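You operate a simulated robot arm through the tools that you are given. There is no shell and no other tool.

Carry out the task below with a simulated robot arm. There is one attempt and no reset: what you move stays moved.

Task
Press the green seal plug into the bush on the seal press.
Fine: plug in its bore, yellow slide in, one push on the red ram, slide out; fingers clear of the die. Where these are worked on the way, their far stop is far enough and under half their travel is too little: yellow slide.

Only the result counts: the job must be done as asked and must still hold three seconds after the hand-in. Knocking over, shifting, dropping, spilling or breaking anything else fails it. A push-on lid holds only when it is set on centred and level and pressed home; a screw cap is set on level and turned clockwise until tight.

Robot
A 6-joint arm with a two-finger parallel gripper, fixed in place. Base frame: the origin is at the foot of the arm, x ahead of it, y to its left, z up; the work surface is at about z = 0. Units: m, degrees, N and s.
With the tool pointing down near the work surface it reaches from about 0.12 to 0.5 m from the base axis. Its first joint turns from -72.0 to 72.0 degrees. Payload 0.65 kg.
The TCP is the grasp point between the finger pads, 0.025 m short of the fingertips. In the tool frame z runs along the fingers and y along their closing line. The gripper opens to 0.076 m. The fingers are 0.018 m wide and 0.01 m thick; the gripper's body (0.036 by 0.078 m) begins 0.045 m behind the TCP.
Orientation is that of the tool frame in the base frame, as [roll, pitch, yaw] about the fixed x, y, z axes, in that order (R = Rz(yaw) Ry(pitch) Rx(roll)). With the fingers straight down and closing along the base's y, the tool's x points along the base's -x, its y along +y and its z along -z.

Tools
- The arm moves only by the tool play_rows. Its argument "rows" is a list of rows, each a list of 3 entries, a list of its own where there are three numbers: the shift along the tool's x, y, z in cm, then the turn, a rotation vector about the tool's x, y, z in degrees, then the finger opening in cm, from 0 to 7.6. In form: [[[tx, ty, tz], [ax, ay, az], jaw], ...]. A call has 1 to 20 rows; each row is the pose to reach, as a shift and turn from the pose commanded when the call began, along the tool's axes at that moment. Each row takes 0.2 s and may step no farther than 0.05 m and 8.6 degrees from the row before; otherwise, or with a gripper value out of range, the whole call is refused. Where a pose cannot be reached the arm comes as near as it can. A force on the tool above 90 N (or 10 N above the force at the start of the call, whichever is more), or a blocked arm, ends the call early, and 0.2 s more pass. Each finger travels about 0.108 m/s and halts on what it meets, pressing with about 28 N; the grip force reading is that of the motor and also rises with nothing between the fingers. The clock runs only during rows and for 0.2 s after the last one: add rows that repeat a pose to give the fingers time. It gives the time, the measured TCP pose, the force on the tool (base axes), the opening and the grip force at its end, in the units of the frame above (readings bear some noise), with the torque about the TCP (base axes, N m) and any sound that the robot's microphone picked up.
- Cameras (640 x 400 px; columns grow to the right, rows downward): "scene" is fixed at [0.0645, 0.2748, 0.421]; the picture's right is [-0.69, -0.73, 0.00], its down [-0.31, 0.29, -0.91] and it looks along [0.66, -0.62, -0.42] (base axes); focal length 214 px, centre (320, 200). "wrist" rides on the gripper at [0.058, 0.011, -0.081] in the tool frame; the picture's right is [-0.18, 0.98, 0.00], its down [-0.75, -0.14, -0.64] and it looks along [-0.63, -0.12, 0.77] (tool axes); focal length 243 px, centre (320, 200). There is no depth. A picture from a camera that has moved, and an enlarged one, comes with that camera's place and axes in the base frame and with its lens.
- snapshot(camera): a new picture of that camera. The clock stands still meanwhile.
- close_up(camera, box): a new picture of the part [left, top, right, bottom] of that camera's present view, enlarged. The clock stands still meanwhile.
- close_job(): hands the job in; it is judged then, once.

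Places have to be worked out from the pictures, the camera data and where the tool is seen. Open the gripper and draw the arm clear of the work before you hand the job in, unless the task says otherwise.

The tools are called after "Call:" as name(argument=value, ...) on one line, values as JSON. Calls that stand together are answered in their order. play_rows: Moves the arm, as the interface text tells. Its arguments: {"type":"object","properties":{"rows":{"type":"array","items":{"type":"array"}}},"required":["rows"]} The other tools are called the same way: snapshot (camera) takes a picture; close_up (camera, box) takes an enlarged picture of a part of a camera's view; close_job () hands the job in.

At the start:

```text
clock: 0.0
tcp_pos: [0.1269, 0.1903, 0.3493]
tool_rot: [-180.0, 0.1, 180.0]
force: [0.3, 0.4, -0.4]
ft_torque: [-0.02, -0.01, 0.01]
width: 0.0762
gripper_force: 0.1
```

scene: 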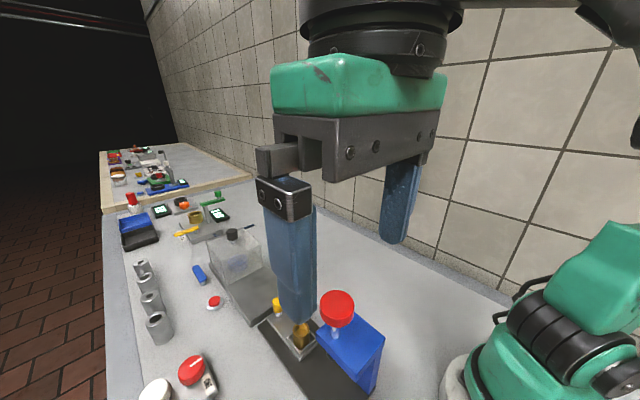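
wrist: 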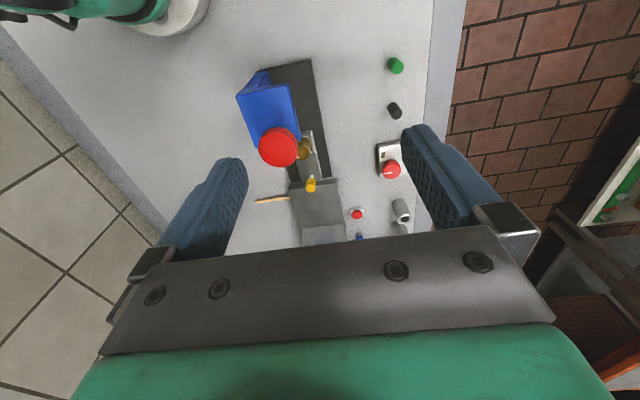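

The wrist view shows a small green plug right of the press and the red ram over a brass bush. I'll take close-ups to see details before moving.

Call:
close_up(camera="wrist", box=[220, 40, 440, 250])

Call:
close_up(camera="scene", box=[160, 220, 420, 400])

```text
1.90 times, centred on (330, 145) of wrist
camera zoom: at [0.0694, 0.2041, 0.4314], right [0.18, 0.98, 0.0], down [0.75, -0.14, 0.64], along [0.63, -0.12, -0.76], focal length 462 px, centre (301, 305)
```

zoom: 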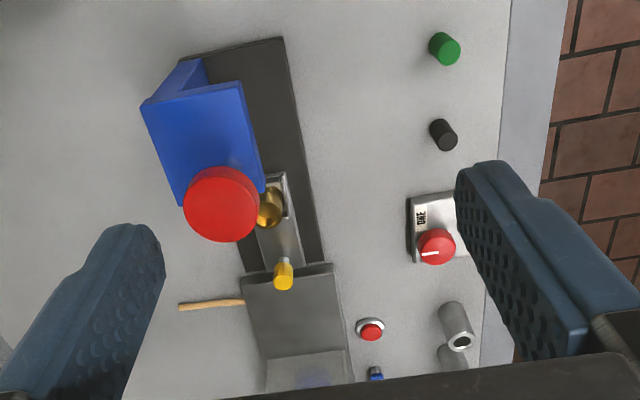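

```text
2.22 times, centred on (290, 310) of scene
camera zoom: at [0.0645, 0.2748, 0.421], right [-0.69, -0.73, 0.0], down [-0.31, 0.29, -0.91], along [0.66, -0.62, -0.42], focal length 477 px, centre (387, -44)
```

zoom: 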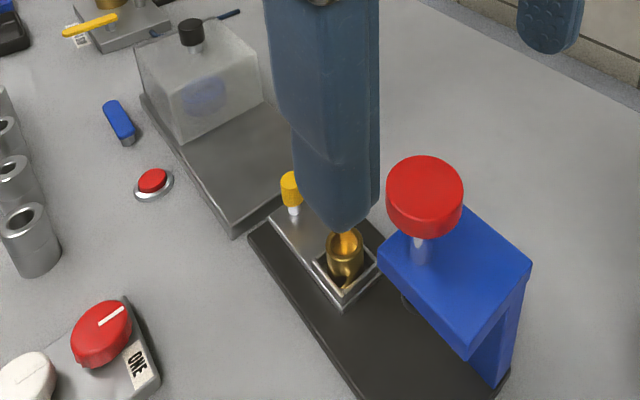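

The wrist rays put the green plug near (0.17, 0.30), the bush near (0.25, 0.14, z≈0.08) and the ram head near (0.18, 0.14, z≈0.21). I'll shift left at height for a second viewpoint to refine these.

Call:
play_rows(rows=[[[0.5, 2.5, 0], [0, 0, 0], 7.6], [[1, 5, 0.5], [0, 0, 0], 7.6], [[1.5, 8, 1], [0, 0, 0], 7.6], [[2, 10, 2], [0, 0, 0], 7.6], [[2, 10, 3], [0, 0, 0], 7.6], [[2, 10, 3], [0, 0, 0], 7.6]])

Call:
snapshot(camera="wrist")

Call:
snapshot(camera="scene")

```text
clock: 0.6
tcp_pos: [0.1205, 0.2253, 0.3484]
tool_rot: [-178.8, 0.4, -179.1]
force: [8.9, -11.5, 14.1]
ft_torque: [1.37, 1.8, 0.58]
width: 0.0762
gripper_force: 0.1
stopped in row 2: the force on the tool passed its limit at 175 N (the readings are from after the stop); the commanded pose is now the measured one
```

```text
taken
camera wrist: at [0.0628, 0.2382, 0.4291], right [0.17, 0.99, -0.02], down [0.75, -0.12, 0.65], along [0.64, -0.12, -0.76], focal length 243 px, centre (320, 200)
```

wrist: 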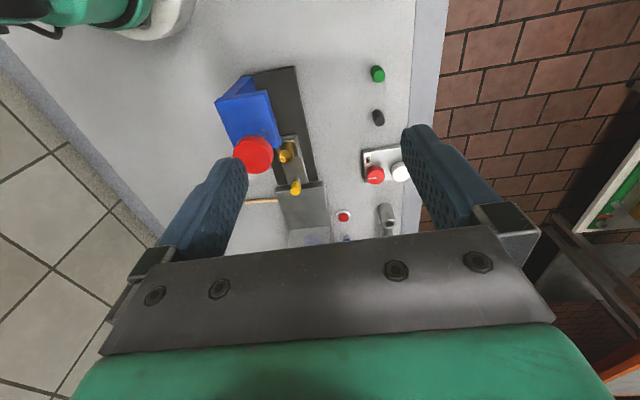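

```text
taken
```

scene: 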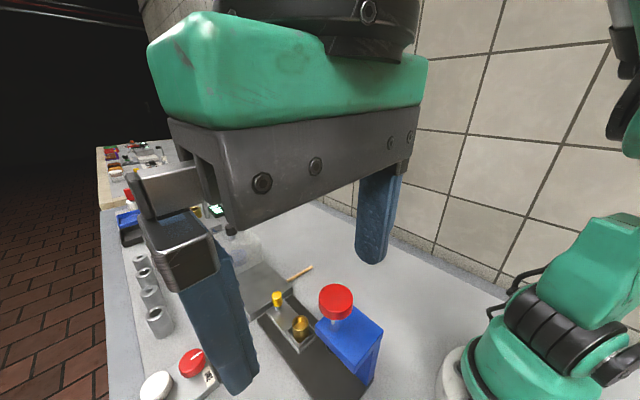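

The motion stopped on a contact at 175 N with force toward −y/+x: most likely the wrist camera met the scene camera's mount near (0.065, 0.275, 0.42). I'll back off straight away toward −y/+x and recheck.

Call:
play_rows(rows=[[[-0.5, -1.0, 0], [0, 0, 0], 7.6], [[-1.5, -2.0, 0], [0, 0, 0], 7.6], [[-2.5, -3.0, 0], [0, 0, 0], 7.6], [[-2.5, -3.0, 0], [0, 0, 0], 7.6]])

Call:
close_up(camera="scene", box=[160, 220, 420, 400])

Call:
snapshot(camera="scene")

Call:
snapshot(camera="wrist")

```text
clock: 1.6
tcp_pos: [0.1466, 0.1959, 0.3497]
tool_rot: [-178.9, 0.4, -179.1]
force: [0.9, 0.8, 0.2]
ft_torque: [0.0, -0.01, 0.04]
width: 0.0759
gripper_force: 0.1
```

```text
2.22 times, centred on (290, 310) of scene
camera zoom: at [0.0645, 0.2748, 0.421], right [-0.69, -0.73, 0.0], down [-0.31, 0.29, -0.91], along [0.66, -0.62, -0.42], focal length 477 px, centre (387, -44)
```

zoom: 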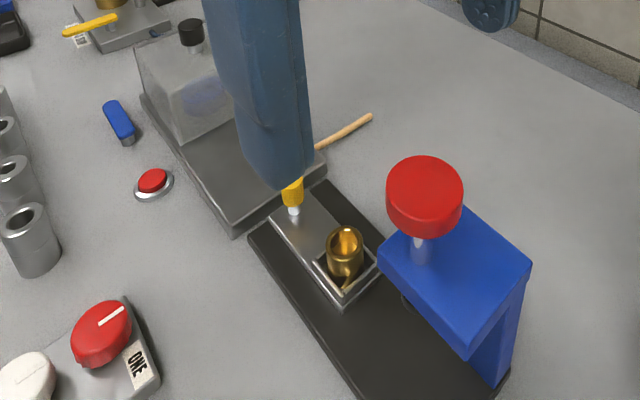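

```text
taken
```

scene: 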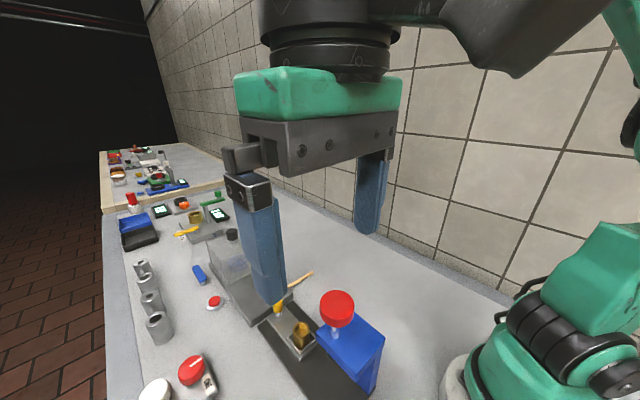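

```text
taken
camera wrist: at [0.0883, 0.2084, 0.4299], right [0.17, 0.99, -0.02], down [0.75, -0.12, 0.65], along [0.64, -0.12, -0.76], focal length 243 px, centre (320, 200)
```

wrist: 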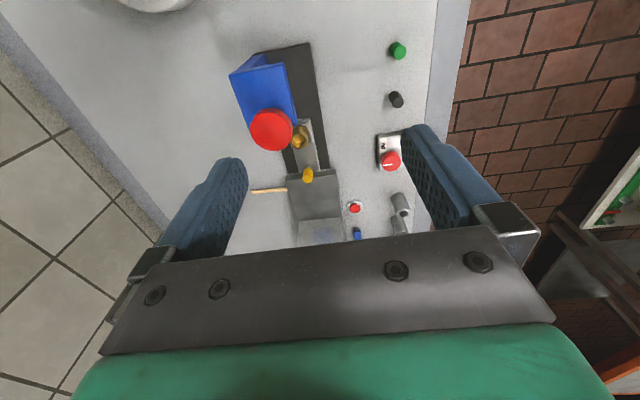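

The scene view is unchanged, so the camera wasn't shifted; the contact point fits the wrist camera against the scene camera mount, so I'll stay clear of there. The wrist camera would also hit the ram head in this orientation near the bush, so I'll move ahead, level the tool, and then turn it 90° about its axis so the camera is on the +y side.

Call:
play_rows(rows=[[[-1.5, 0, 0], [-0.5, 0.2, 0.4], 7.6], [[-3.5, 0, 0], [-1.1, 0.4, 0.9], 7.6], [[-5.5, 0, 0], [-1.1, 0.4, 0.9], 7.6], [[-5.5, 0, 0], [-1.1, 0.4, 0.9], 7.6]])

Call:
snapshot(camera="wrist")

Call:
snapshot(camera="scene")

```text
clock: 2.6
tcp_pos: [0.2019, 0.1956, 0.3492]
tool_rot: [180.0, 0.2, -179.9]
force: [0.6, 0.0, 0.2]
ft_torque: [0.0, 0.01, 0.01]
width: 0.0761
gripper_force: 0.0
```

```text
taken
camera wrist: at [0.1444, 0.209, 0.431], right [0.18, 0.98, 0.0], down [0.75, -0.14, 0.64], along [0.63, -0.12, -0.77], focal length 243 px, centre (320, 200)
```

wrist: 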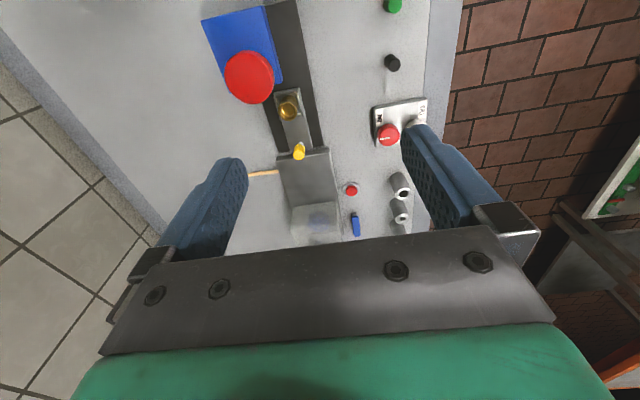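

```text
taken
```

scene: 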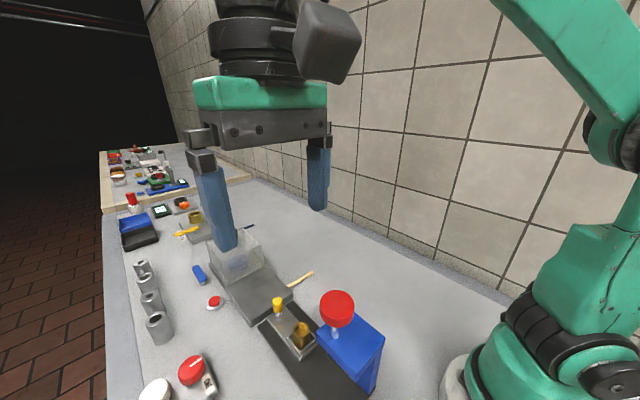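

Level again with clear views. I'll take an enlarged wrist picture from here to triangulate the press parts against the first wrist picture.

Call:
close_up(camera="wrist", box=[190, 0, 430, 150])

Call:
close_up(camera="scene", box=[240, 270, 400, 370])

```text
2.67 times, centred on (310, 75) of wrist
camera zoom: at [0.1444, 0.209, 0.431], right [0.18, 0.98, 0.0], down [0.75, -0.14, 0.64], along [0.63, -0.12, -0.77], focal length 647 px, centre (347, 533)
```

zoom: 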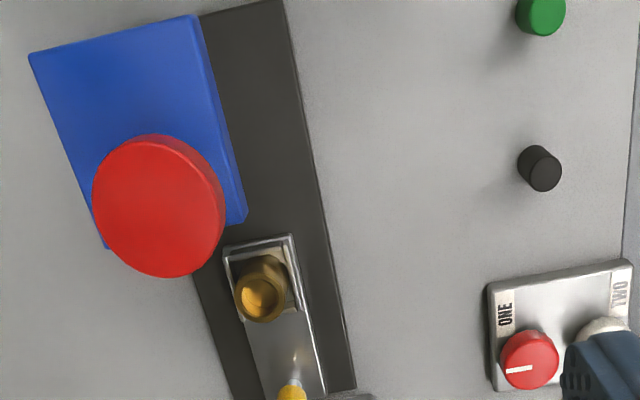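

```text
4.00 times, centred on (320, 320) of scene
camera zoom: at [0.0645, 0.2748, 0.421], right [-0.69, -0.73, 0.0], down [-0.31, 0.29, -0.91], along [0.66, -0.62, -0.42], focal length 858 px, centre (320, -280)
```

zoom: 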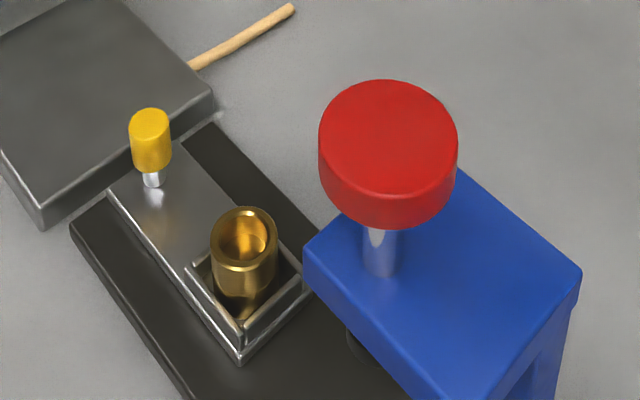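

Triangulated: bush ≈ (0.26, 0.137, top z≈0.073), yellow knob ≈ (0.33, 0.137), ram head ≈ (0.185, 0.137, top z≈0.20); the press lies along x. I now turn the tool 90° about its axis (camera to the +y side) while descending a little at this clear spot.

Call:
play_rows(rows=[[[0, 0, 0.3], [0, 0, 8.2], 7.6], [[0, 0, 0.6], [0, 0, 16.4], 7.6], [[0, 0, 1.0], [0, 0, 24.6], 7.6], [[0, 0, 1.4], [0, 0, 32.8], 7.6], [[0, 0, 1.8], [0, 0, 41], 7.6], [[0, 0, 2.2], [0, 0, 49.2], 7.6], [[0, 0, 2.6], [0, 0, 57.4], 7.6], [[0, 0, 3.0], [0, 0, 65.6], 7.6], [[0, 0, 3.4], [0, 0, 73.8], 7.6], [[0, 0, 3.8], [0, 0, 82], 7.6], [[0, 0, 4.0], [0, 0, 90], 7.6], [[0, 0, 4.0], [0, 0, 90], 7.6]])

Call:
snapshot(camera="wrist")

Call:
snapshot(camera="scene")

```text
clock: 5.2
tcp_pos: [0.2016, 0.1979, 0.3093]
tool_rot: [180.0, 0.0, 89.8]
force: [0.2, 0.2, 0.3]
ft_torque: [0.0, 0.03, -0.03]
width: 0.076
gripper_force: 0.2
```

```text
taken
camera wrist: at [0.2133, 0.2567, 0.3902], right [0.98, -0.19, 0.0], down [-0.14, -0.75, 0.64], along [-0.12, -0.63, -0.77], focal length 243 px, centre (320, 200)
```

wrist: 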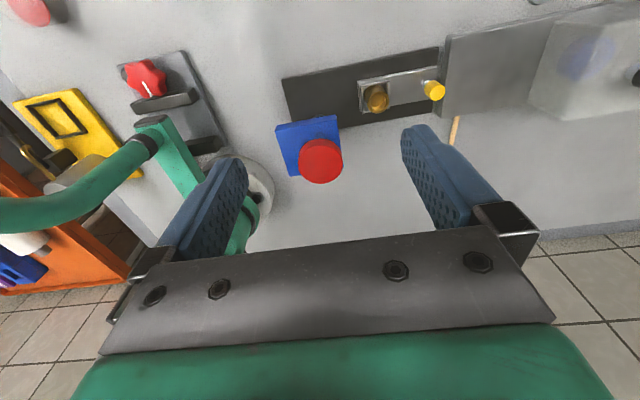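

```text
taken
```

scene: 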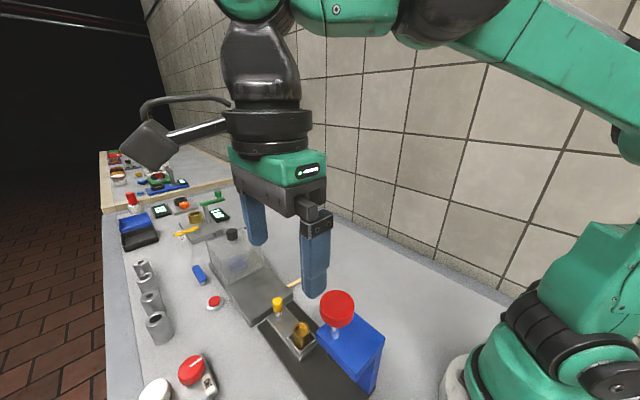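

The turn worked and this viewpoint sees the press from the +y side. I'll zoom in on the press for another triangulation.

Call:
close_up(camera="wrist", box=[260, 30, 460, 190])

```text
2.50 times, centred on (360, 110) of wrist
camera zoom: at [0.2133, 0.2567, 0.3902], right [0.98, -0.19, 0.0], down [-0.14, -0.75, 0.64], along [-0.12, -0.63, -0.77], focal length 606 px, centre (220, 425)
```

zoom: 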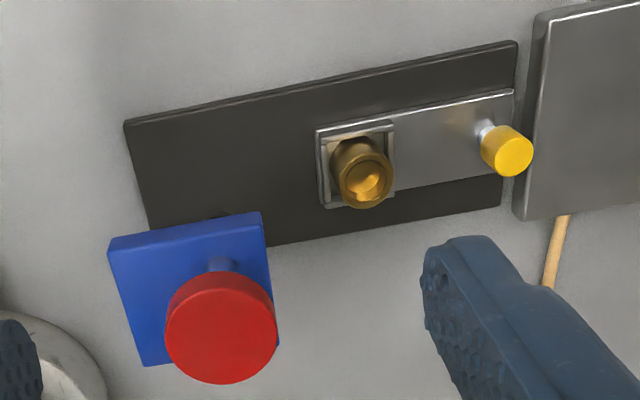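

Cross-checking gives bush top ≈ (0.270, 0.132, 0.052), knob top ≈ (0.347, 0.131, 0.056), ram head top ≈ (0.190, 0.132, 0.184), and the green plug ≈ (0.170, 0.301). Now moving toward the plug, staying lower than and away from the scene camera.

Call:
play_rows(rows=[[[1.5, 0, 1.0], [0, 0, 0], 7.6], [[3.5, 0, 3.0], [0, 0, 0], 7.6], [[5.5, -0.5, 5.0], [0, 0, 0], 7.6], [[7.0, -1.5, 7.0], [0, 0, 0], 7.6], [[8.5, -2.5, 9.0], [0, 0, 0], 7.6], [[9.5, -3.2, 11.0], [0, 0, 0], 7.6], [[9.5, -3.2, 13.0], [0, 0, 0], 7.0], [[9.5, -3.2, 13.0], [0, 0, 0], 6.0]])

Call:
snapshot(camera="wrist")

Call:
snapshot(camera="scene")

```text
clock: 7.0
tcp_pos: [0.1691, 0.292, 0.1783]
tool_rot: [-179.9, 0.0, 90.1]
force: [-0.1, 0.2, -0.1]
ft_torque: [-0.04, -0.01, -0.01]
width: 0.0602
gripper_force: 0.0
```

```text
taken
camera wrist: at [0.1807, 0.3517, 0.26], right [0.98, -0.18, 0.0], down [-0.14, -0.75, 0.64], along [-0.12, -0.63, -0.77], focal length 243 px, centre (320, 200)
```

wrist: 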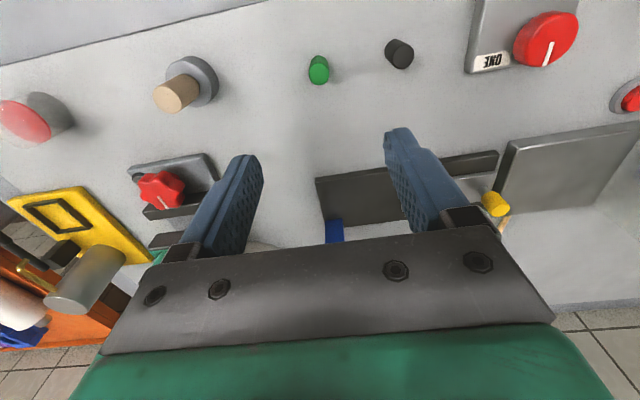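

```text
taken
```

scene: 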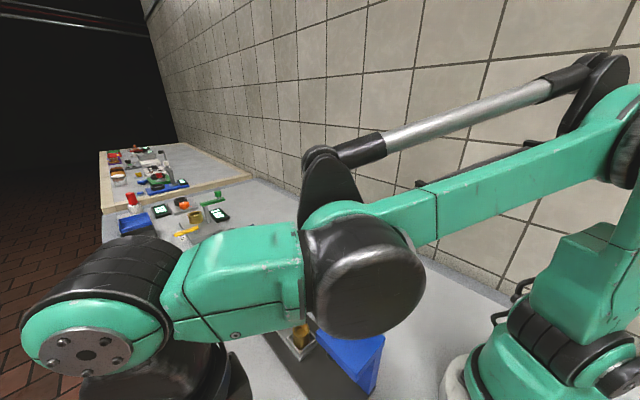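

The green plug is right ahead at the top of the wrist view. Zooming in on it to read its shape and place.

Call:
close_up(camera="wrist", box=[280, 30, 440, 130])

```text
4.00 times, centred on (360, 80) of wrist
camera zoom: at [0.1807, 0.3517, 0.26], right [0.98, -0.18, 0.0], down [-0.14, -0.75, 0.64], along [-0.12, -0.63, -0.77], focal length 970 px, centre (160, 680)
```

zoom: 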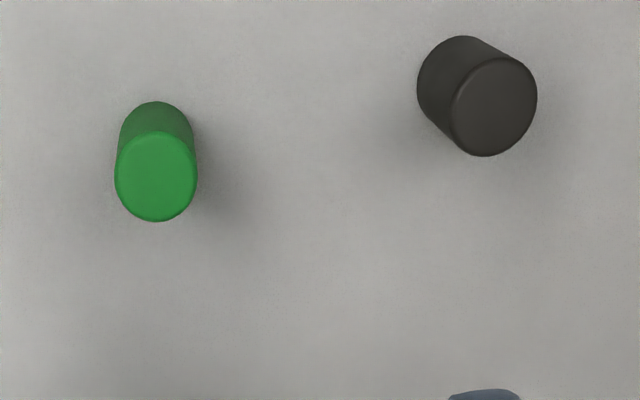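

Plug: about 17.5 mm across, ~30 mm tall, standing at ≈ (0.1705, 0.302). I'll go over it at z = 0.10 with the fingers at 4.5 cm and look again.

Call:
play_rows(rows=[[[0.4, 0.05, 2.0], [0, 0, 0], 5.5], [[0.8, 0.1, 4.5], [0, 0, 0], 5.0], [[1.0, 0.14, 7.0], [0, 0, 0], 4.5], [[1.0, 0.14, 7.8], [0, 0, 0], 4.5], [[1.0, 0.14, 7.8], [0, 0, 0], 4.5]])

Call:
close_up(camera="wrist", box=[220, 40, 420, 200])

Call:
snapshot(camera="wrist")

```text
clock: 8.2
tcp_pos: [0.172, 0.3005, 0.1012]
tool_rot: [-179.9, 0.0, 90.0]
force: [0.3, 0.5, -0.4]
ft_torque: [0.0, 0.03, -0.01]
width: 0.045
gripper_force: 0.0
```

```text
2.50 times, centred on (320, 120) of wrist
camera zoom: at [0.1829, 0.3614, 0.1823], right [0.98, -0.18, 0.0], down [-0.14, -0.75, 0.64], along [-0.12, -0.63, -0.77], focal length 606 px, centre (320, 400)
```

zoom: 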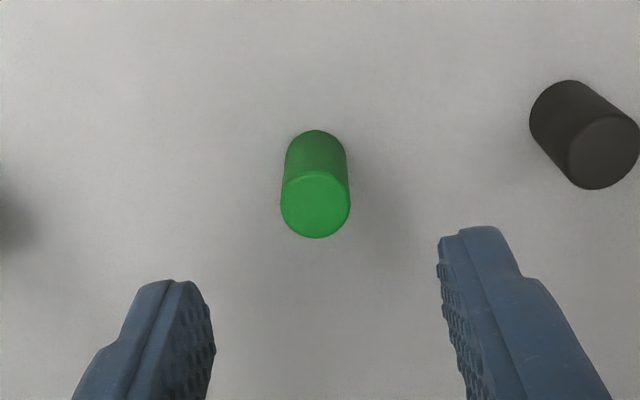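

```text
taken
camera wrist: at [0.1829, 0.3614, 0.1823], right [0.98, -0.18, 0.0], down [-0.14, -0.75, 0.64], along [-0.12, -0.63, -0.77], focal length 243 px, centre (320, 200)
```

wrist: 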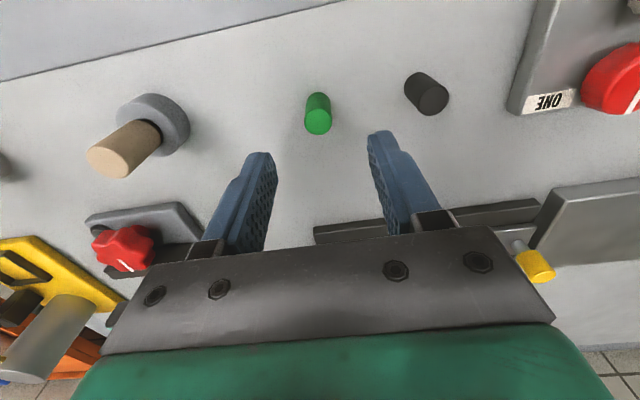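

The plug centre is confirmed at (0.1705, 0.302), ~32 mm tall, 18 mm across. Descending so the fingertips stop about 16 mm above the table (leaving the plug's lower half exposed), then closing.

Call:
play_rows(rows=[[[0.14, -0.1, 1.5], [0, 0, 0], 4.5], [[0.14, -0.1, 3.0], [0, 0, 0], 4.5], [[0.14, -0.1, 4.5], [0, 0, 0], 4.5], [[0.14, -0.1, 5.5], [0, 0, 0], 4.5], [[0.14, -0.1, 6.0], [0, 0, 0], 4.5], [[0.14, -0.1, 6.0], [0, 0, 0], 4.5]])

Call:
close_up(camera="wrist", box=[220, 80, 420, 240])

```text
clock: 9.6
tcp_pos: [0.1701, 0.3034, 0.0414]
tool_rot: [-180.0, 0.1, 90.0]
force: [-0.6, 0.7, -0.8]
ft_torque: [0.04, 0.02, 0.04]
width: 0.0452
gripper_force: 0.1
```

```text
2.50 times, centred on (320, 160) of wrist
camera zoom: at [0.1821, 0.3626, 0.1226], right [0.98, -0.18, 0.0], down [-0.14, -0.75, 0.64], along [-0.12, -0.63, -0.77], focal length 606 px, centre (320, 300)
```

zoom: 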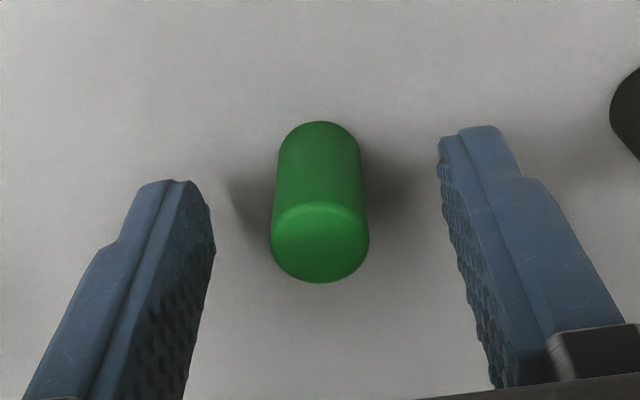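

The plug sits ~3 mm toward −y of the finger centreline; I'll shift by that amount and close on it.

Call:
play_rows(rows=[[[-0.28, -0.05, 0], [0, 0, 0], 4.5], [[-0.28, -0.05, 0], [0, 0, 0], 4.5], [[-0.28, -0.05, 0], [0, 0, 0], 3.5], [[-0.28, -0.05, 0], [0, 0, 0], 2.6], [[-0.28, -0.05, 0], [0, 0, 0], 1.6], [[-0.28, -0.05, 0], [0, 0, 0], 1.0], [[-0.28, -0.05, 0], [0, 0, 0], 0.5], [[-0.28, -0.05, 0], [0, 0, 0], 0.5]])

Call:
close_up(camera="wrist", box=[220, 80, 420, 240])

```text
clock: 11.4
tcp_pos: [0.1695, 0.2993, 0.0413]
tool_rot: [180.0, 0.0, 89.9]
force: [-0.6, -0.1, 5.1]
ft_torque: [0.0, 0.07, -0.01]
width: 0.0138
gripper_force: 28.2
```

```text
2.50 times, centred on (320, 160) of wrist
camera zoom: at [0.1815, 0.3599, 0.1228], right [0.98, -0.18, 0.0], down [-0.14, -0.75, 0.64], along [-0.12, -0.63, -0.77], focal length 606 px, centre (320, 300)
```

zoom: 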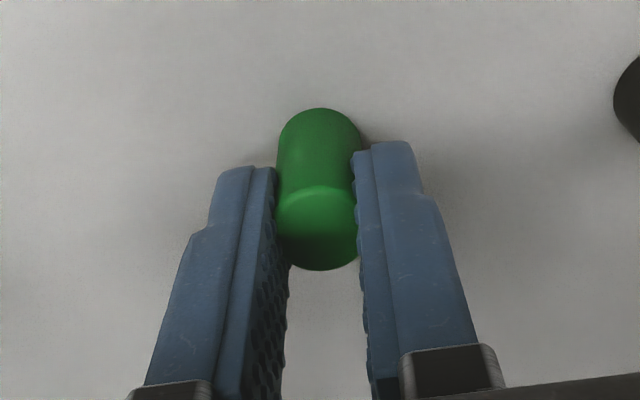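

Plug gripped (opening 13.8 mm, 28 N). Lifting it straight up and checking the hold.

Call:
play_rows(rows=[[[0, 0, -0.5], [0, 0, 0], 0.5], [[0, 0, -1.5], [0, 0, 0], 0.5], [[0, 0, -3.5], [0, 0, 0], 0.5], [[0, 0, -6.0], [0, 0, 0], 0.5], [[0, 0, -8.5], [0, 0, 0], 0.5], [[0, 0, -11.0], [0, 0, 0], 0.5], [[0, 0, -13.0], [0, 0, 0], 0.5], [[0, 0, -13.0], [0, 0, 0], 0.5]])

Call:
snapshot(camera="wrist")

Call:
close_up(camera="wrist", box=[220, 80, 420, 240])

```text
clock: 13.2
tcp_pos: [0.1704, 0.2997, 0.1719]
tool_rot: [-179.9, 0.1, 90.0]
force: [-0.4, -1.0, 0.3]
ft_torque: [-0.03, -0.01, -0.02]
width: 0.0135
gripper_force: 28.1
```

```text
taken
camera wrist: at [0.1811, 0.36, 0.2526], right [0.98, -0.18, 0.0], down [-0.14, -0.75, 0.64], along [-0.12, -0.63, -0.77], focal length 243 px, centre (320, 200)
```

wrist: 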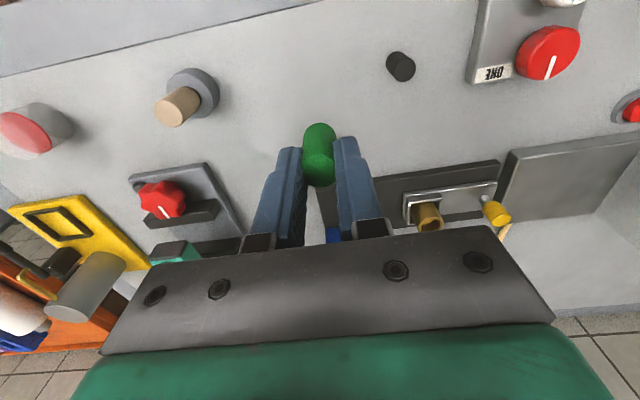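

```text
2.50 times, centred on (320, 160) of wrist
camera zoom: at [0.1811, 0.36, 0.2526], right [0.98, -0.18, 0.0], down [-0.14, -0.75, 0.64], along [-0.12, -0.63, -0.77], focal length 606 px, centre (320, 300)
```

zoom: 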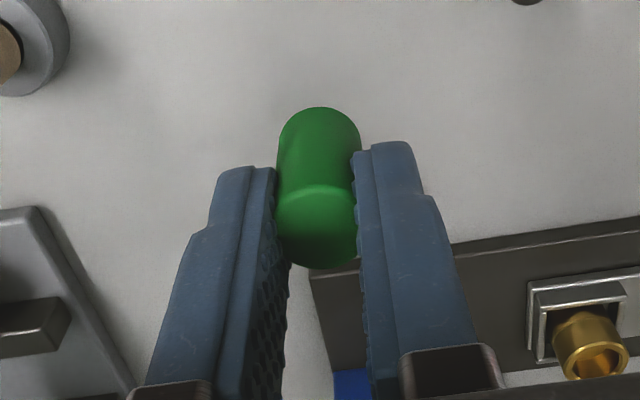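

The plug is held upright. From this view the bush top again resolves to ≈ (0.270, 0.133, 0.052). Moving at height first along +x, then −y to stop just short of the bush for a look.

Call:
play_rows(rows=[[[0, 2.0, 0], [0, 0, 0], 0.5], [[0, 4.5, 0], [0, 0, 0], 0.5], [[0, 7.0, 0], [0, 0, 0], 0.5], [[-1.0, 9.0, 0], [0, 0, 0], 0.5], [[-3.5, 9.96, 0], [0, 0, 0], 0.5], [[-6.0, 9.96, 0], [0, 0, 0], 0.5], [[-8.5, 9.96, 0], [0, 0, 0], 0.5], [[-11.0, 9.96, 0], [0, 0, 0], 0.5], [[-13.5, 9.96, 0], [0, 0, 0], 0.5], [[-15.5, 9.96, 0], [0, 0, 0], 0.5], [[-16.7, 9.96, 0], [0, 0, 0], 0.5], [[-16.7, 9.96, 0], [0, 0, 0], 0.5]])

Call:
snapshot(camera="wrist")

Call:
snapshot(camera="scene")

```text
clock: 15.8
tcp_pos: [0.2696, 0.1337, 0.1717]
tool_rot: [180.0, 0.1, 90.1]
force: [-1.0, -0.3, 0.1]
ft_torque: [-0.01, 0.0, 0.01]
width: 0.0135
gripper_force: 27.7
```

```text
taken
camera wrist: at [0.2809, 0.193, 0.2533], right [0.98, -0.18, 0.0], down [-0.14, -0.75, 0.64], along [-0.12, -0.63, -0.77], focal length 243 px, centre (320, 200)
```

wrist: 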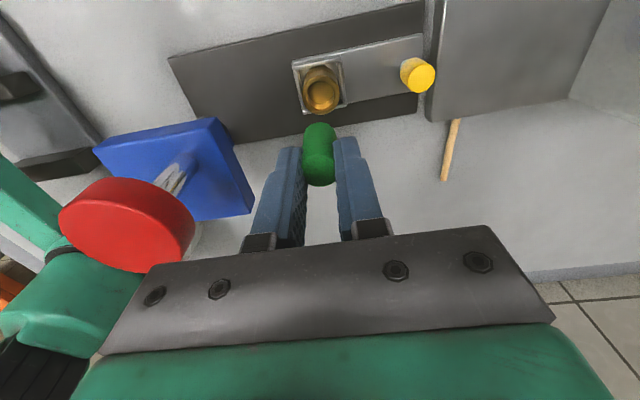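

```text
taken
```

scene: 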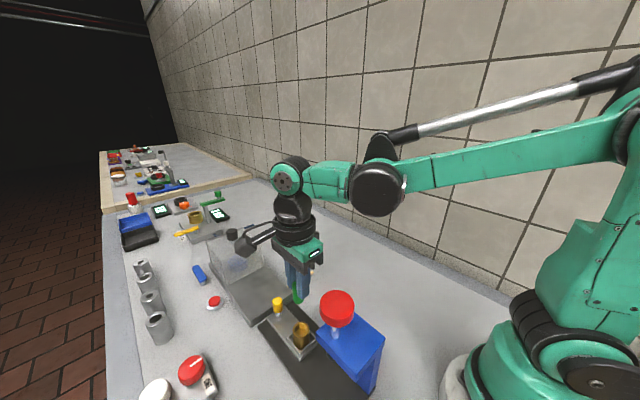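

Now hovering above the bush. I'll zoom both cameras on plug and bush to measure their relative offset.

Call:
close_up(camera="wrist", box=[260, 40, 420, 200])

Call:
close_up(camera="scene", box=[250, 270, 350, 360])

```text
2.50 times, centred on (340, 120) of wrist
camera zoom: at [0.2809, 0.193, 0.2533], right [0.98, -0.18, 0.0], down [-0.14, -0.75, 0.64], along [-0.12, -0.63, -0.77], focal length 606 px, centre (270, 400)
```

zoom: 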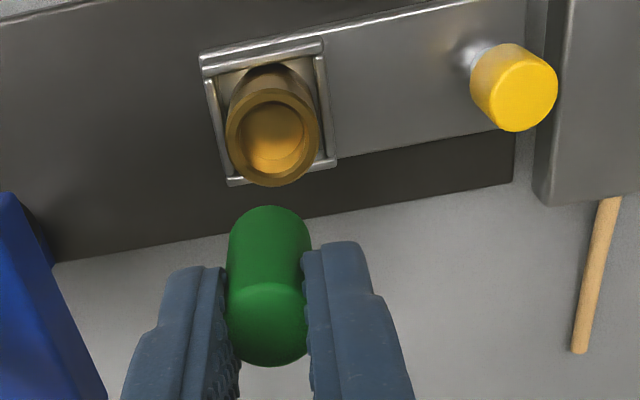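

```text
4.44 times, centred on (300, 315) of scene
camera zoom: at [0.0645, 0.2748, 0.421], right [-0.69, -0.73, 0.0], down [-0.31, 0.29, -0.91], along [0.66, -0.62, -0.42], focal length 953 px, centre (409, -311)
```

zoom: 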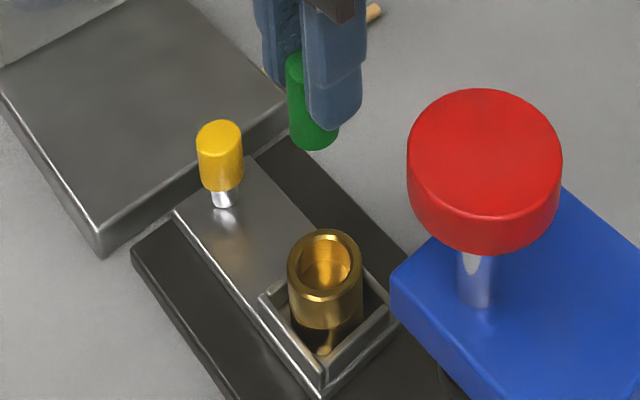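

Relative measures: plug axis ≈ (0.2698, 0.1345), bush axis ≈ (0.2705, 0.133). I'll shift by about +0.6 mm x, −1.2 mm y and descend so that the plug bottom hangs ~1 cm above the bush, then look again.

Call:
play_rows(rows=[[[-0.12, 0.06, 1.5], [0, 0, 0], 0.5], [[-0.12, 0.06, 3.0], [0, 0, 0], 0.5], [[-0.12, 0.06, 4.5], [0, 0, 0], 0.5], [[-0.12, 0.06, 5.5], [0, 0, 0], 0.5], [[-0.12, 0.06, 6.2], [0, 0, 0], 0.5], [[-0.12, 0.06, 6.2], [0, 0, 0], 0.5], [[-0.12, 0.06, 6.2], [0, 0, 0], 0.5]])

Call:
close_up(camera="wrist", box=[260, 60, 380, 200])

Call:
close_up(camera="scene", box=[270, 290, 340, 360])

Call:
snapshot(camera="scene")

```text
clock: 17.4
tcp_pos: [0.2695, 0.1309, 0.1091]
tool_rot: [180.0, 0.2, 90.0]
force: [0.6, 0.2, -0.4]
ft_torque: [-0.04, -0.01, -0.01]
width: 0.0137
gripper_force: 28.1
```

```text
2.86 times, centred on (320, 130) of wrist
camera zoom: at [0.2813, 0.1921, 0.1908], right [0.98, -0.18, 0.0], down [-0.14, -0.75, 0.64], along [-0.12, -0.63, -0.77], focal length 693 px, centre (320, 400)
```

zoom: 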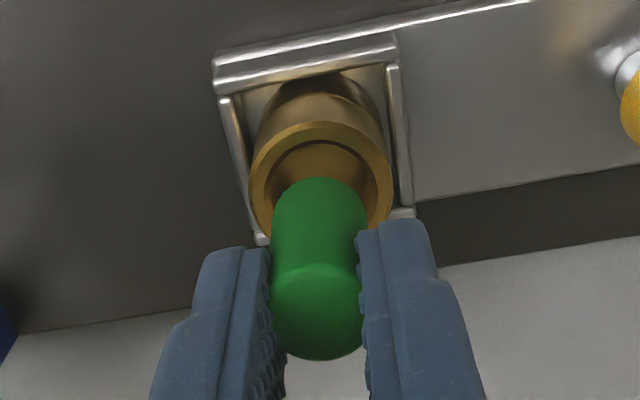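

```text
5.71 times, centred on (305, 325) of scene
camera zoom: at [0.0645, 0.2748, 0.421], right [-0.69, -0.73, 0.0], down [-0.31, 0.29, -0.91], along [0.66, -0.62, -0.42], focal length 1226 px, centre (406, -514)
```

zoom: 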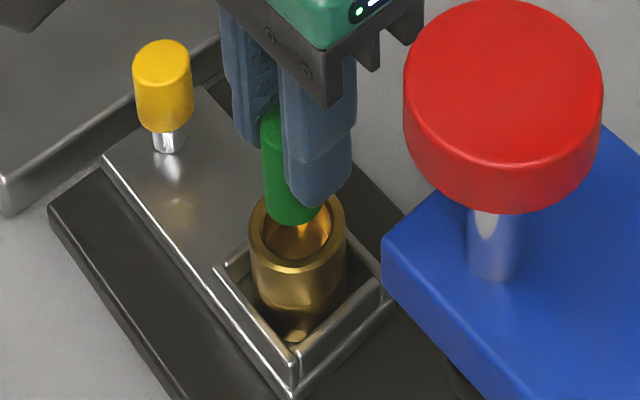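

```text
taken
```

scene: 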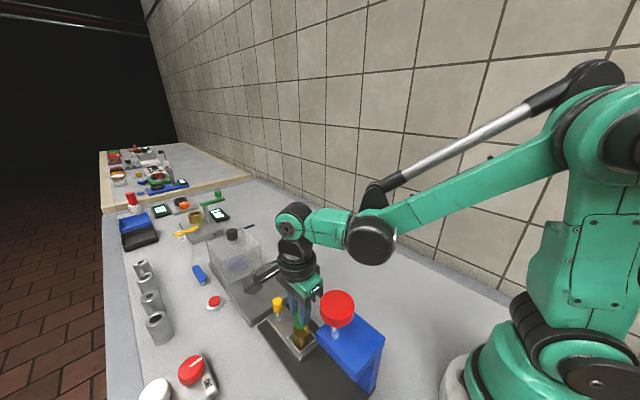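

The plug is nearly centred over the bore (offset ≲1 mm, bush ~0.6 mm further toward −y). I'll nudge and lower another 9 mm to sit just above the rim, then recheck.

Call:
play_rows(rows=[[[-0.06, 0.02, 0.3], [0, 0, 0], 0.5], [[-0.06, 0.02, 0.6], [0, 0, 0], 0.5], [[-0.06, 0.02, 0.9], [0, 0, 0], 0.5], [[-0.06, 0.02, 0.9], [0, 0, 0], 0.5], [[-0.06, 0.02, 0.9], [0, 0, 0], 0.5]])

Call:
close_up(camera="wrist", box=[270, 80, 370, 180])

Call:
close_up(camera="scene", box=[280, 305, 330, 355])

```text
clock: 18.6
tcp_pos: [0.2703, 0.1319, 0.1014]
tool_rot: [180.0, 0.1, 89.9]
force: [-0.3, 0.5, 1.1]
ft_torque: [0.02, 0.0, 0.0]
width: 0.0136
gripper_force: 28.3
```

```text
4.00 times, centred on (320, 130) of wrist
camera zoom: at [0.2817, 0.1915, 0.182], right [0.98, -0.18, 0.0], down [-0.14, -0.75, 0.64], along [-0.12, -0.63, -0.77], focal length 970 px, centre (320, 480)
```

zoom: 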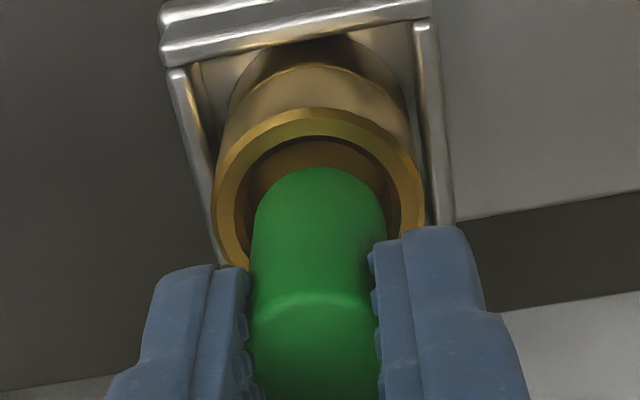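

```text
8.00 times, centred on (305, 330) of scene
camera zoom: at [0.0645, 0.2748, 0.421], right [-0.69, -0.73, 0.0], down [-0.31, 0.29, -0.91], along [0.66, -0.62, -0.42], focal length 1716 px, centre (440, -840)
```

zoom: 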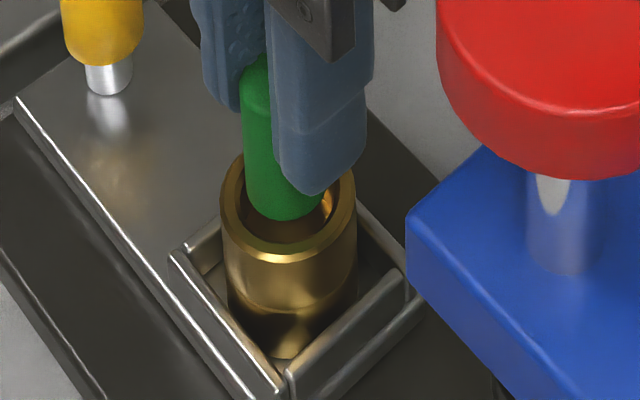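

Both views show the plug centred within ~0.5 mm over the bore. Lowering slowly by 8 mm so it starts to enter, watching the force.

Call:
play_rows(rows=[[[0, 0, 0.2], [0, 0, 0], 0.5], [[0, 0, 0.4], [0, 0, 0], 0.5], [[0, 0, 0.6], [0, 0, 0], 0.5], [[0, 0, 0.8], [0, 0, 0], 0.5], [[0, 0, 0.8], [0, 0, 0], 0.5]])

Call:
close_up(camera="wrist", box=[270, 80, 370, 180])

Call:
close_up(camera="scene", box=[280, 305, 330, 355])

```text
clock: 19.8
tcp_pos: [0.2695, 0.1307, 0.0928]
tool_rot: [-180.0, 0.1, 90.0]
force: [0.8, -0.1, 0.2]
ft_torque: [-0.02, 0.03, 0.0]
width: 0.0134
gripper_force: 28.3
```

```text
4.00 times, centred on (320, 130) of wrist
camera zoom: at [0.2818, 0.1909, 0.1739], right [0.98, -0.18, 0.0], down [-0.14, -0.75, 0.64], along [-0.12, -0.63, -0.77], focal length 970 px, centre (320, 480)
```

zoom: 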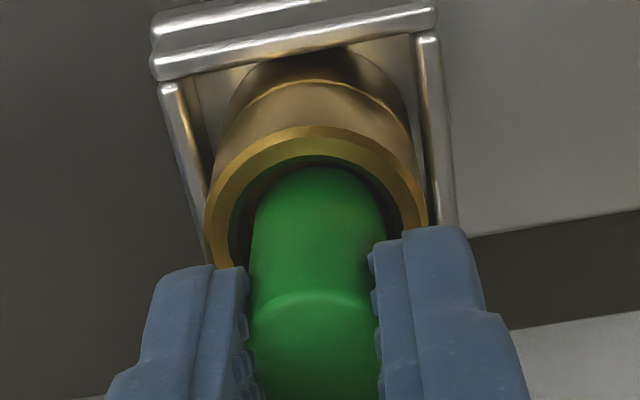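

```text
8.00 times, centred on (305, 330) of scene
camera zoom: at [0.0645, 0.2748, 0.421], right [-0.69, -0.73, 0.0], down [-0.31, 0.29, -0.91], along [0.66, -0.62, -0.42], focal length 1716 px, centre (440, -840)
```

zoom: 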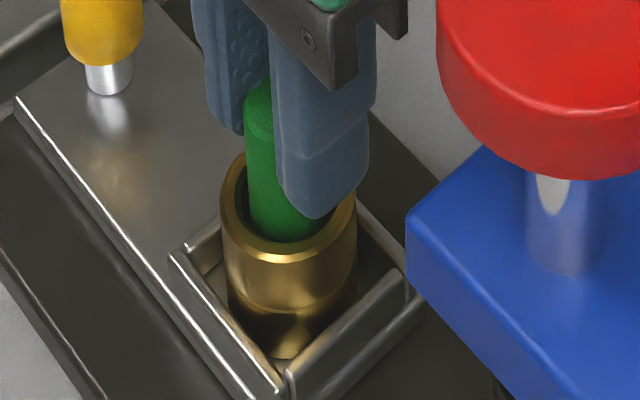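

No contact force and the plug has entered the bore. Continuing down another 10 mm, keeping the fingertips just above the rim.

Call:
play_rows(rows=[[[0, 0, 0.2], [0, 0, 0], 0.5], [[0, 0, 0.4], [0, 0, 0], 0.5], [[0, 0, 0.6], [0, 0, 0], 0.5], [[0, 0, 0.8], [0, 0, 0], 0.5], [[0, 0, 1.0], [0, 0, 0], 0.5], [[0, 0, 1.0], [0, 0, 0], 0.5]])

Call:
close_up(camera="wrist", box=[270, 80, 370, 180])

Call:
close_up(camera="scene", box=[280, 305, 330, 355])

```text
clock: 21.2
tcp_pos: [0.27, 0.1311, 0.0835]
tool_rot: [179.9, -0.1, 89.9]
force: [-1.2, 0.8, 19.8]
ft_torque: [0.04, -0.02, 0.04]
width: 0.0136
gripper_force: 28.0
```

```text
4.00 times, centred on (320, 130) of wrist
camera zoom: at [0.2819, 0.1914, 0.1639], right [0.98, -0.18, 0.0], down [-0.14, -0.75, 0.64], along [-0.12, -0.63, -0.77], focal length 970 px, centre (320, 480)
```

zoom: 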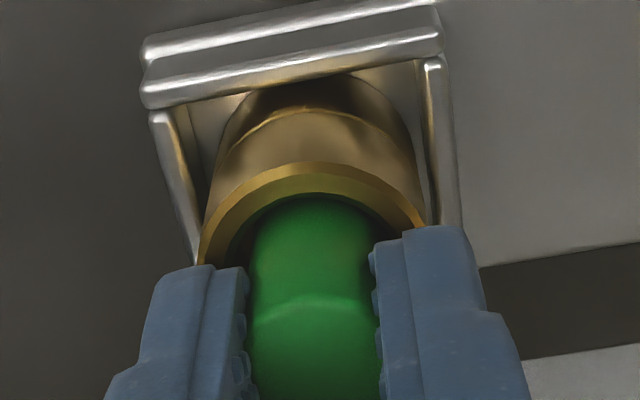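

```text
8.00 times, centred on (305, 330) of scene
camera zoom: at [0.0645, 0.2748, 0.421], right [-0.69, -0.73, 0.0], down [-0.31, 0.29, -0.91], along [0.66, -0.62, -0.42], focal length 1716 px, centre (440, -840)
```

zoom: 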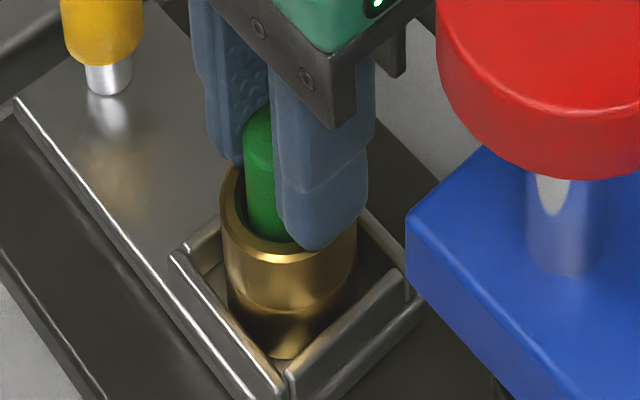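

Upward force of ~20 N shows the plug has reached its seat (about 13 mm into the bore). I'll back off 1 mm to unload, open the fingers, then rise straight up.

Call:
play_rows(rows=[[[0, 0, -0.1], [0, 0, 0], 0.5], [[0, 0, -0.1], [0, 0, 0], 1.2], [[0, 0, -0.1], [0, 0, 0], 1.8], [[0, 0, -0.1], [0, 0, 0], 2.4], [[0, 0, -0.1], [0, 0, 0], 3.2], [[0, 0, -0.1], [0, 0, 0], 3.6], [[0, 0, -0.1], [0, 0, 0], 3.6]])

Call:
close_up(camera="wrist", box=[250, 80, 390, 200])

Call:
close_up(camera="scene", box=[270, 295, 340, 355])

```text
clock: 22.8
tcp_pos: [0.2707, 0.1315, 0.084]
tool_rot: [-180.0, 0.1, 90.0]
force: [-0.5, -0.5, 0.7]
ft_torque: [0.01, 0.01, 0.03]
width: 0.036
gripper_force: 0.0
```

```text
3.33 times, centred on (320, 140) of wrist
camera zoom: at [0.282, 0.1914, 0.1648], right [0.98, -0.18, 0.0], down [-0.14, -0.75, 0.64], along [-0.12, -0.63, -0.77], focal length 809 px, centre (320, 400)
```

zoom: 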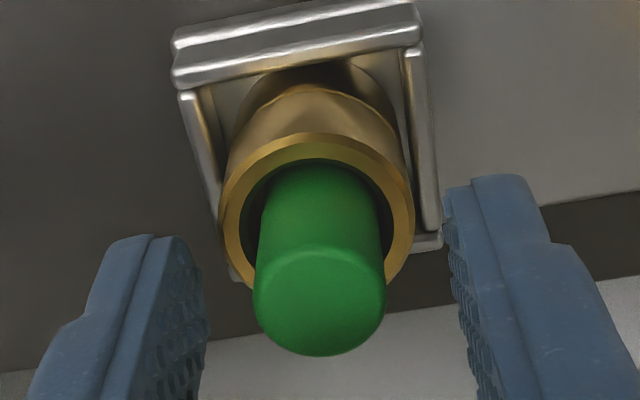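

```text
6.67 times, centred on (305, 325) of scene
camera zoom: at [0.0645, 0.2748, 0.421], right [-0.69, -0.73, 0.0], down [-0.31, 0.29, -0.91], along [0.66, -0.62, -0.42], focal length 1430 px, centre (420, -633)
```

zoom: 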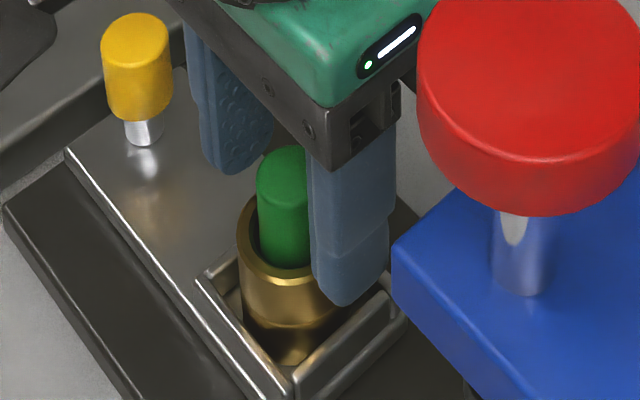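

The plug stands upright and centred in the bore. Rising straight up clear of it, then moving over the yellow knob at ≈ (0.346, 0.133).

Call:
play_rows(rows=[[[0, 0, -0.5], [0, 0, 0], 3.6], [[0, 0, -1.5], [0, 0, 0], 3.6], [[0, 0, -3.0], [0, 0, 0], 3.6], [[0, 0, -5.0], [0, 0, 0], 3.6], [[0, 0, -7.0], [0, 0, 0], 3.6], [[0, 2.0, -7.5], [0, 0, 0], 3.6], [[0.1, 4.5, -7.5], [0, 0, 0], 3.6], [[0.15, 6.5, -7.5], [0, 0, 0], 3.6], [[0.15, 7.5, -7.5], [0, 0, 0], 3.6], [[0.15, 7.5, -7.5], [0, 0, 0], 3.6]])

Call:
snapshot(camera="wrist")

Call:
close_up(camera="wrist", box=[220, 40, 420, 200])

Call:
close_up(camera="scene", box=[240, 260, 370, 360])

```text
clock: 25.0
tcp_pos: [0.3452, 0.132, 0.1593]
tool_rot: [179.9, 0.2, 90.0]
force: [0.2, 0.4, 1.0]
ft_torque: [0.02, 0.0, -0.03]
width: 0.0363
gripper_force: 0.1
```

```text
taken
camera wrist: at [0.3569, 0.1932, 0.2402], right [0.98, -0.18, 0.0], down [-0.14, -0.75, 0.64], along [-0.12, -0.63, -0.77], focal length 243 px, centre (320, 200)
```

wrist: 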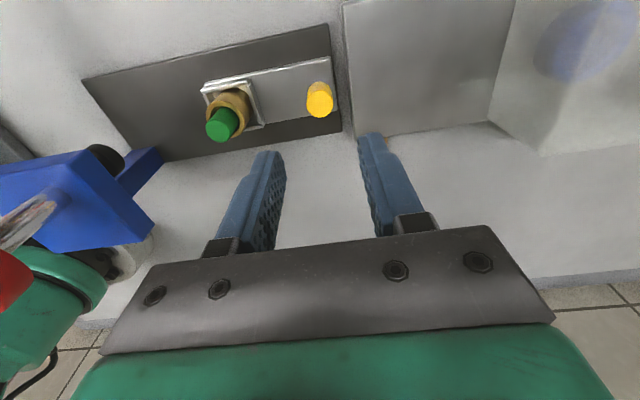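

```text
2.50 times, centred on (320, 120) of wrist
camera zoom: at [0.3569, 0.1932, 0.2402], right [0.98, -0.18, 0.0], down [-0.14, -0.75, 0.64], along [-0.12, -0.63, -0.77], focal length 606 px, centre (320, 400)
```

zoom: 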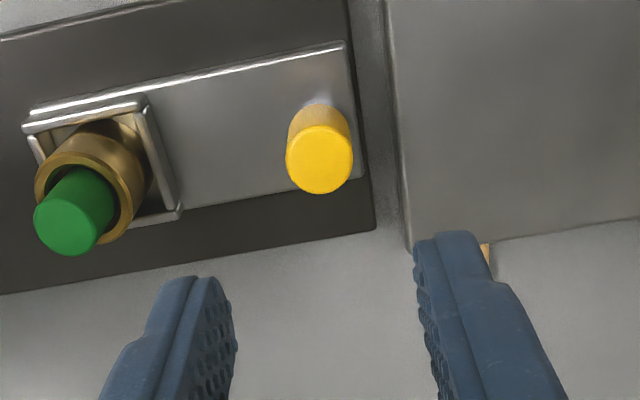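

```text
4.00 times, centred on (305, 310) of scene
camera zoom: at [0.0645, 0.2748, 0.421], right [-0.69, -0.73, 0.0], down [-0.31, 0.29, -0.91], along [0.66, -0.62, -0.42], focal length 858 px, centre (380, -240)
```

zoom: 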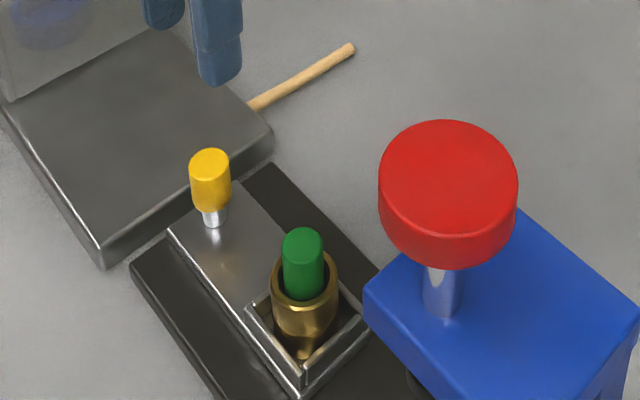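

Fingers are centred over the knob (≈20 mm wide, z from ~0.03 to ~0.06). Lowering with 3.2 cm opening so the fingers straddle it, fingertips above the slide.

Call:
play_rows(rows=[[[-0.1, 0, 2.0], [0, 0, 0], 3.4], [[-0.1, 0, 4.5], [0, 0, 0], 3.2], [[-0.1, 0, 6.5], [0, 0, 0], 3.2], [[-0.1, 0, 8.0], [0, 0, 0], 3.2], [[-0.1, 0, 9.0], [0, 0, 0], 3.2], [[-0.1, 0, 9.8], [0, 0, 0], 3.2], [[-0.1, 0, 9.8], [0, 0, 0], 3.2]])

Call:
close_up(camera="wrist", box=[220, 60, 420, 220])

Call:
close_up(camera="scene", box=[240, 260, 370, 360])

```text
clock: 26.6
tcp_pos: [0.3455, 0.132, 0.0602]
tool_rot: [-180.0, 0.1, 90.0]
force: [0.3, 0.6, -0.4]
ft_torque: [0.03, 0.02, 0.03]
width: 0.0319
gripper_force: 0.1
```

```text
2.50 times, centred on (320, 140) of wrist
camera zoom: at [0.3568, 0.1919, 0.1414], right [0.98, -0.18, 0.0], down [-0.14, -0.75, 0.64], along [-0.12, -0.63, -0.77], focal length 606 px, centre (320, 350)
```

zoom: 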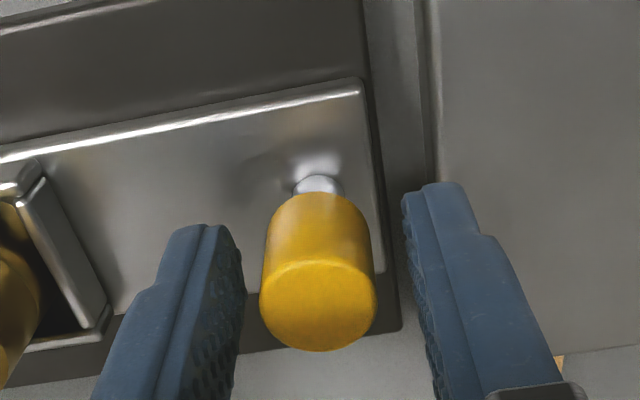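

```text
4.00 times, centred on (305, 310) of scene
camera zoom: at [0.0645, 0.2748, 0.421], right [-0.69, -0.73, 0.0], down [-0.31, 0.29, -0.91], along [0.66, -0.62, -0.42], focal length 858 px, centre (380, -240)
```

zoom: 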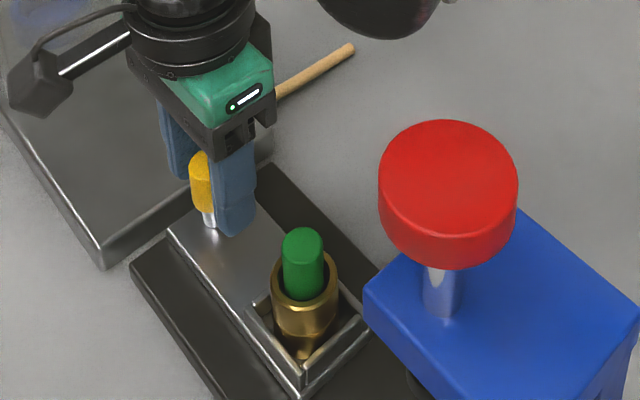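

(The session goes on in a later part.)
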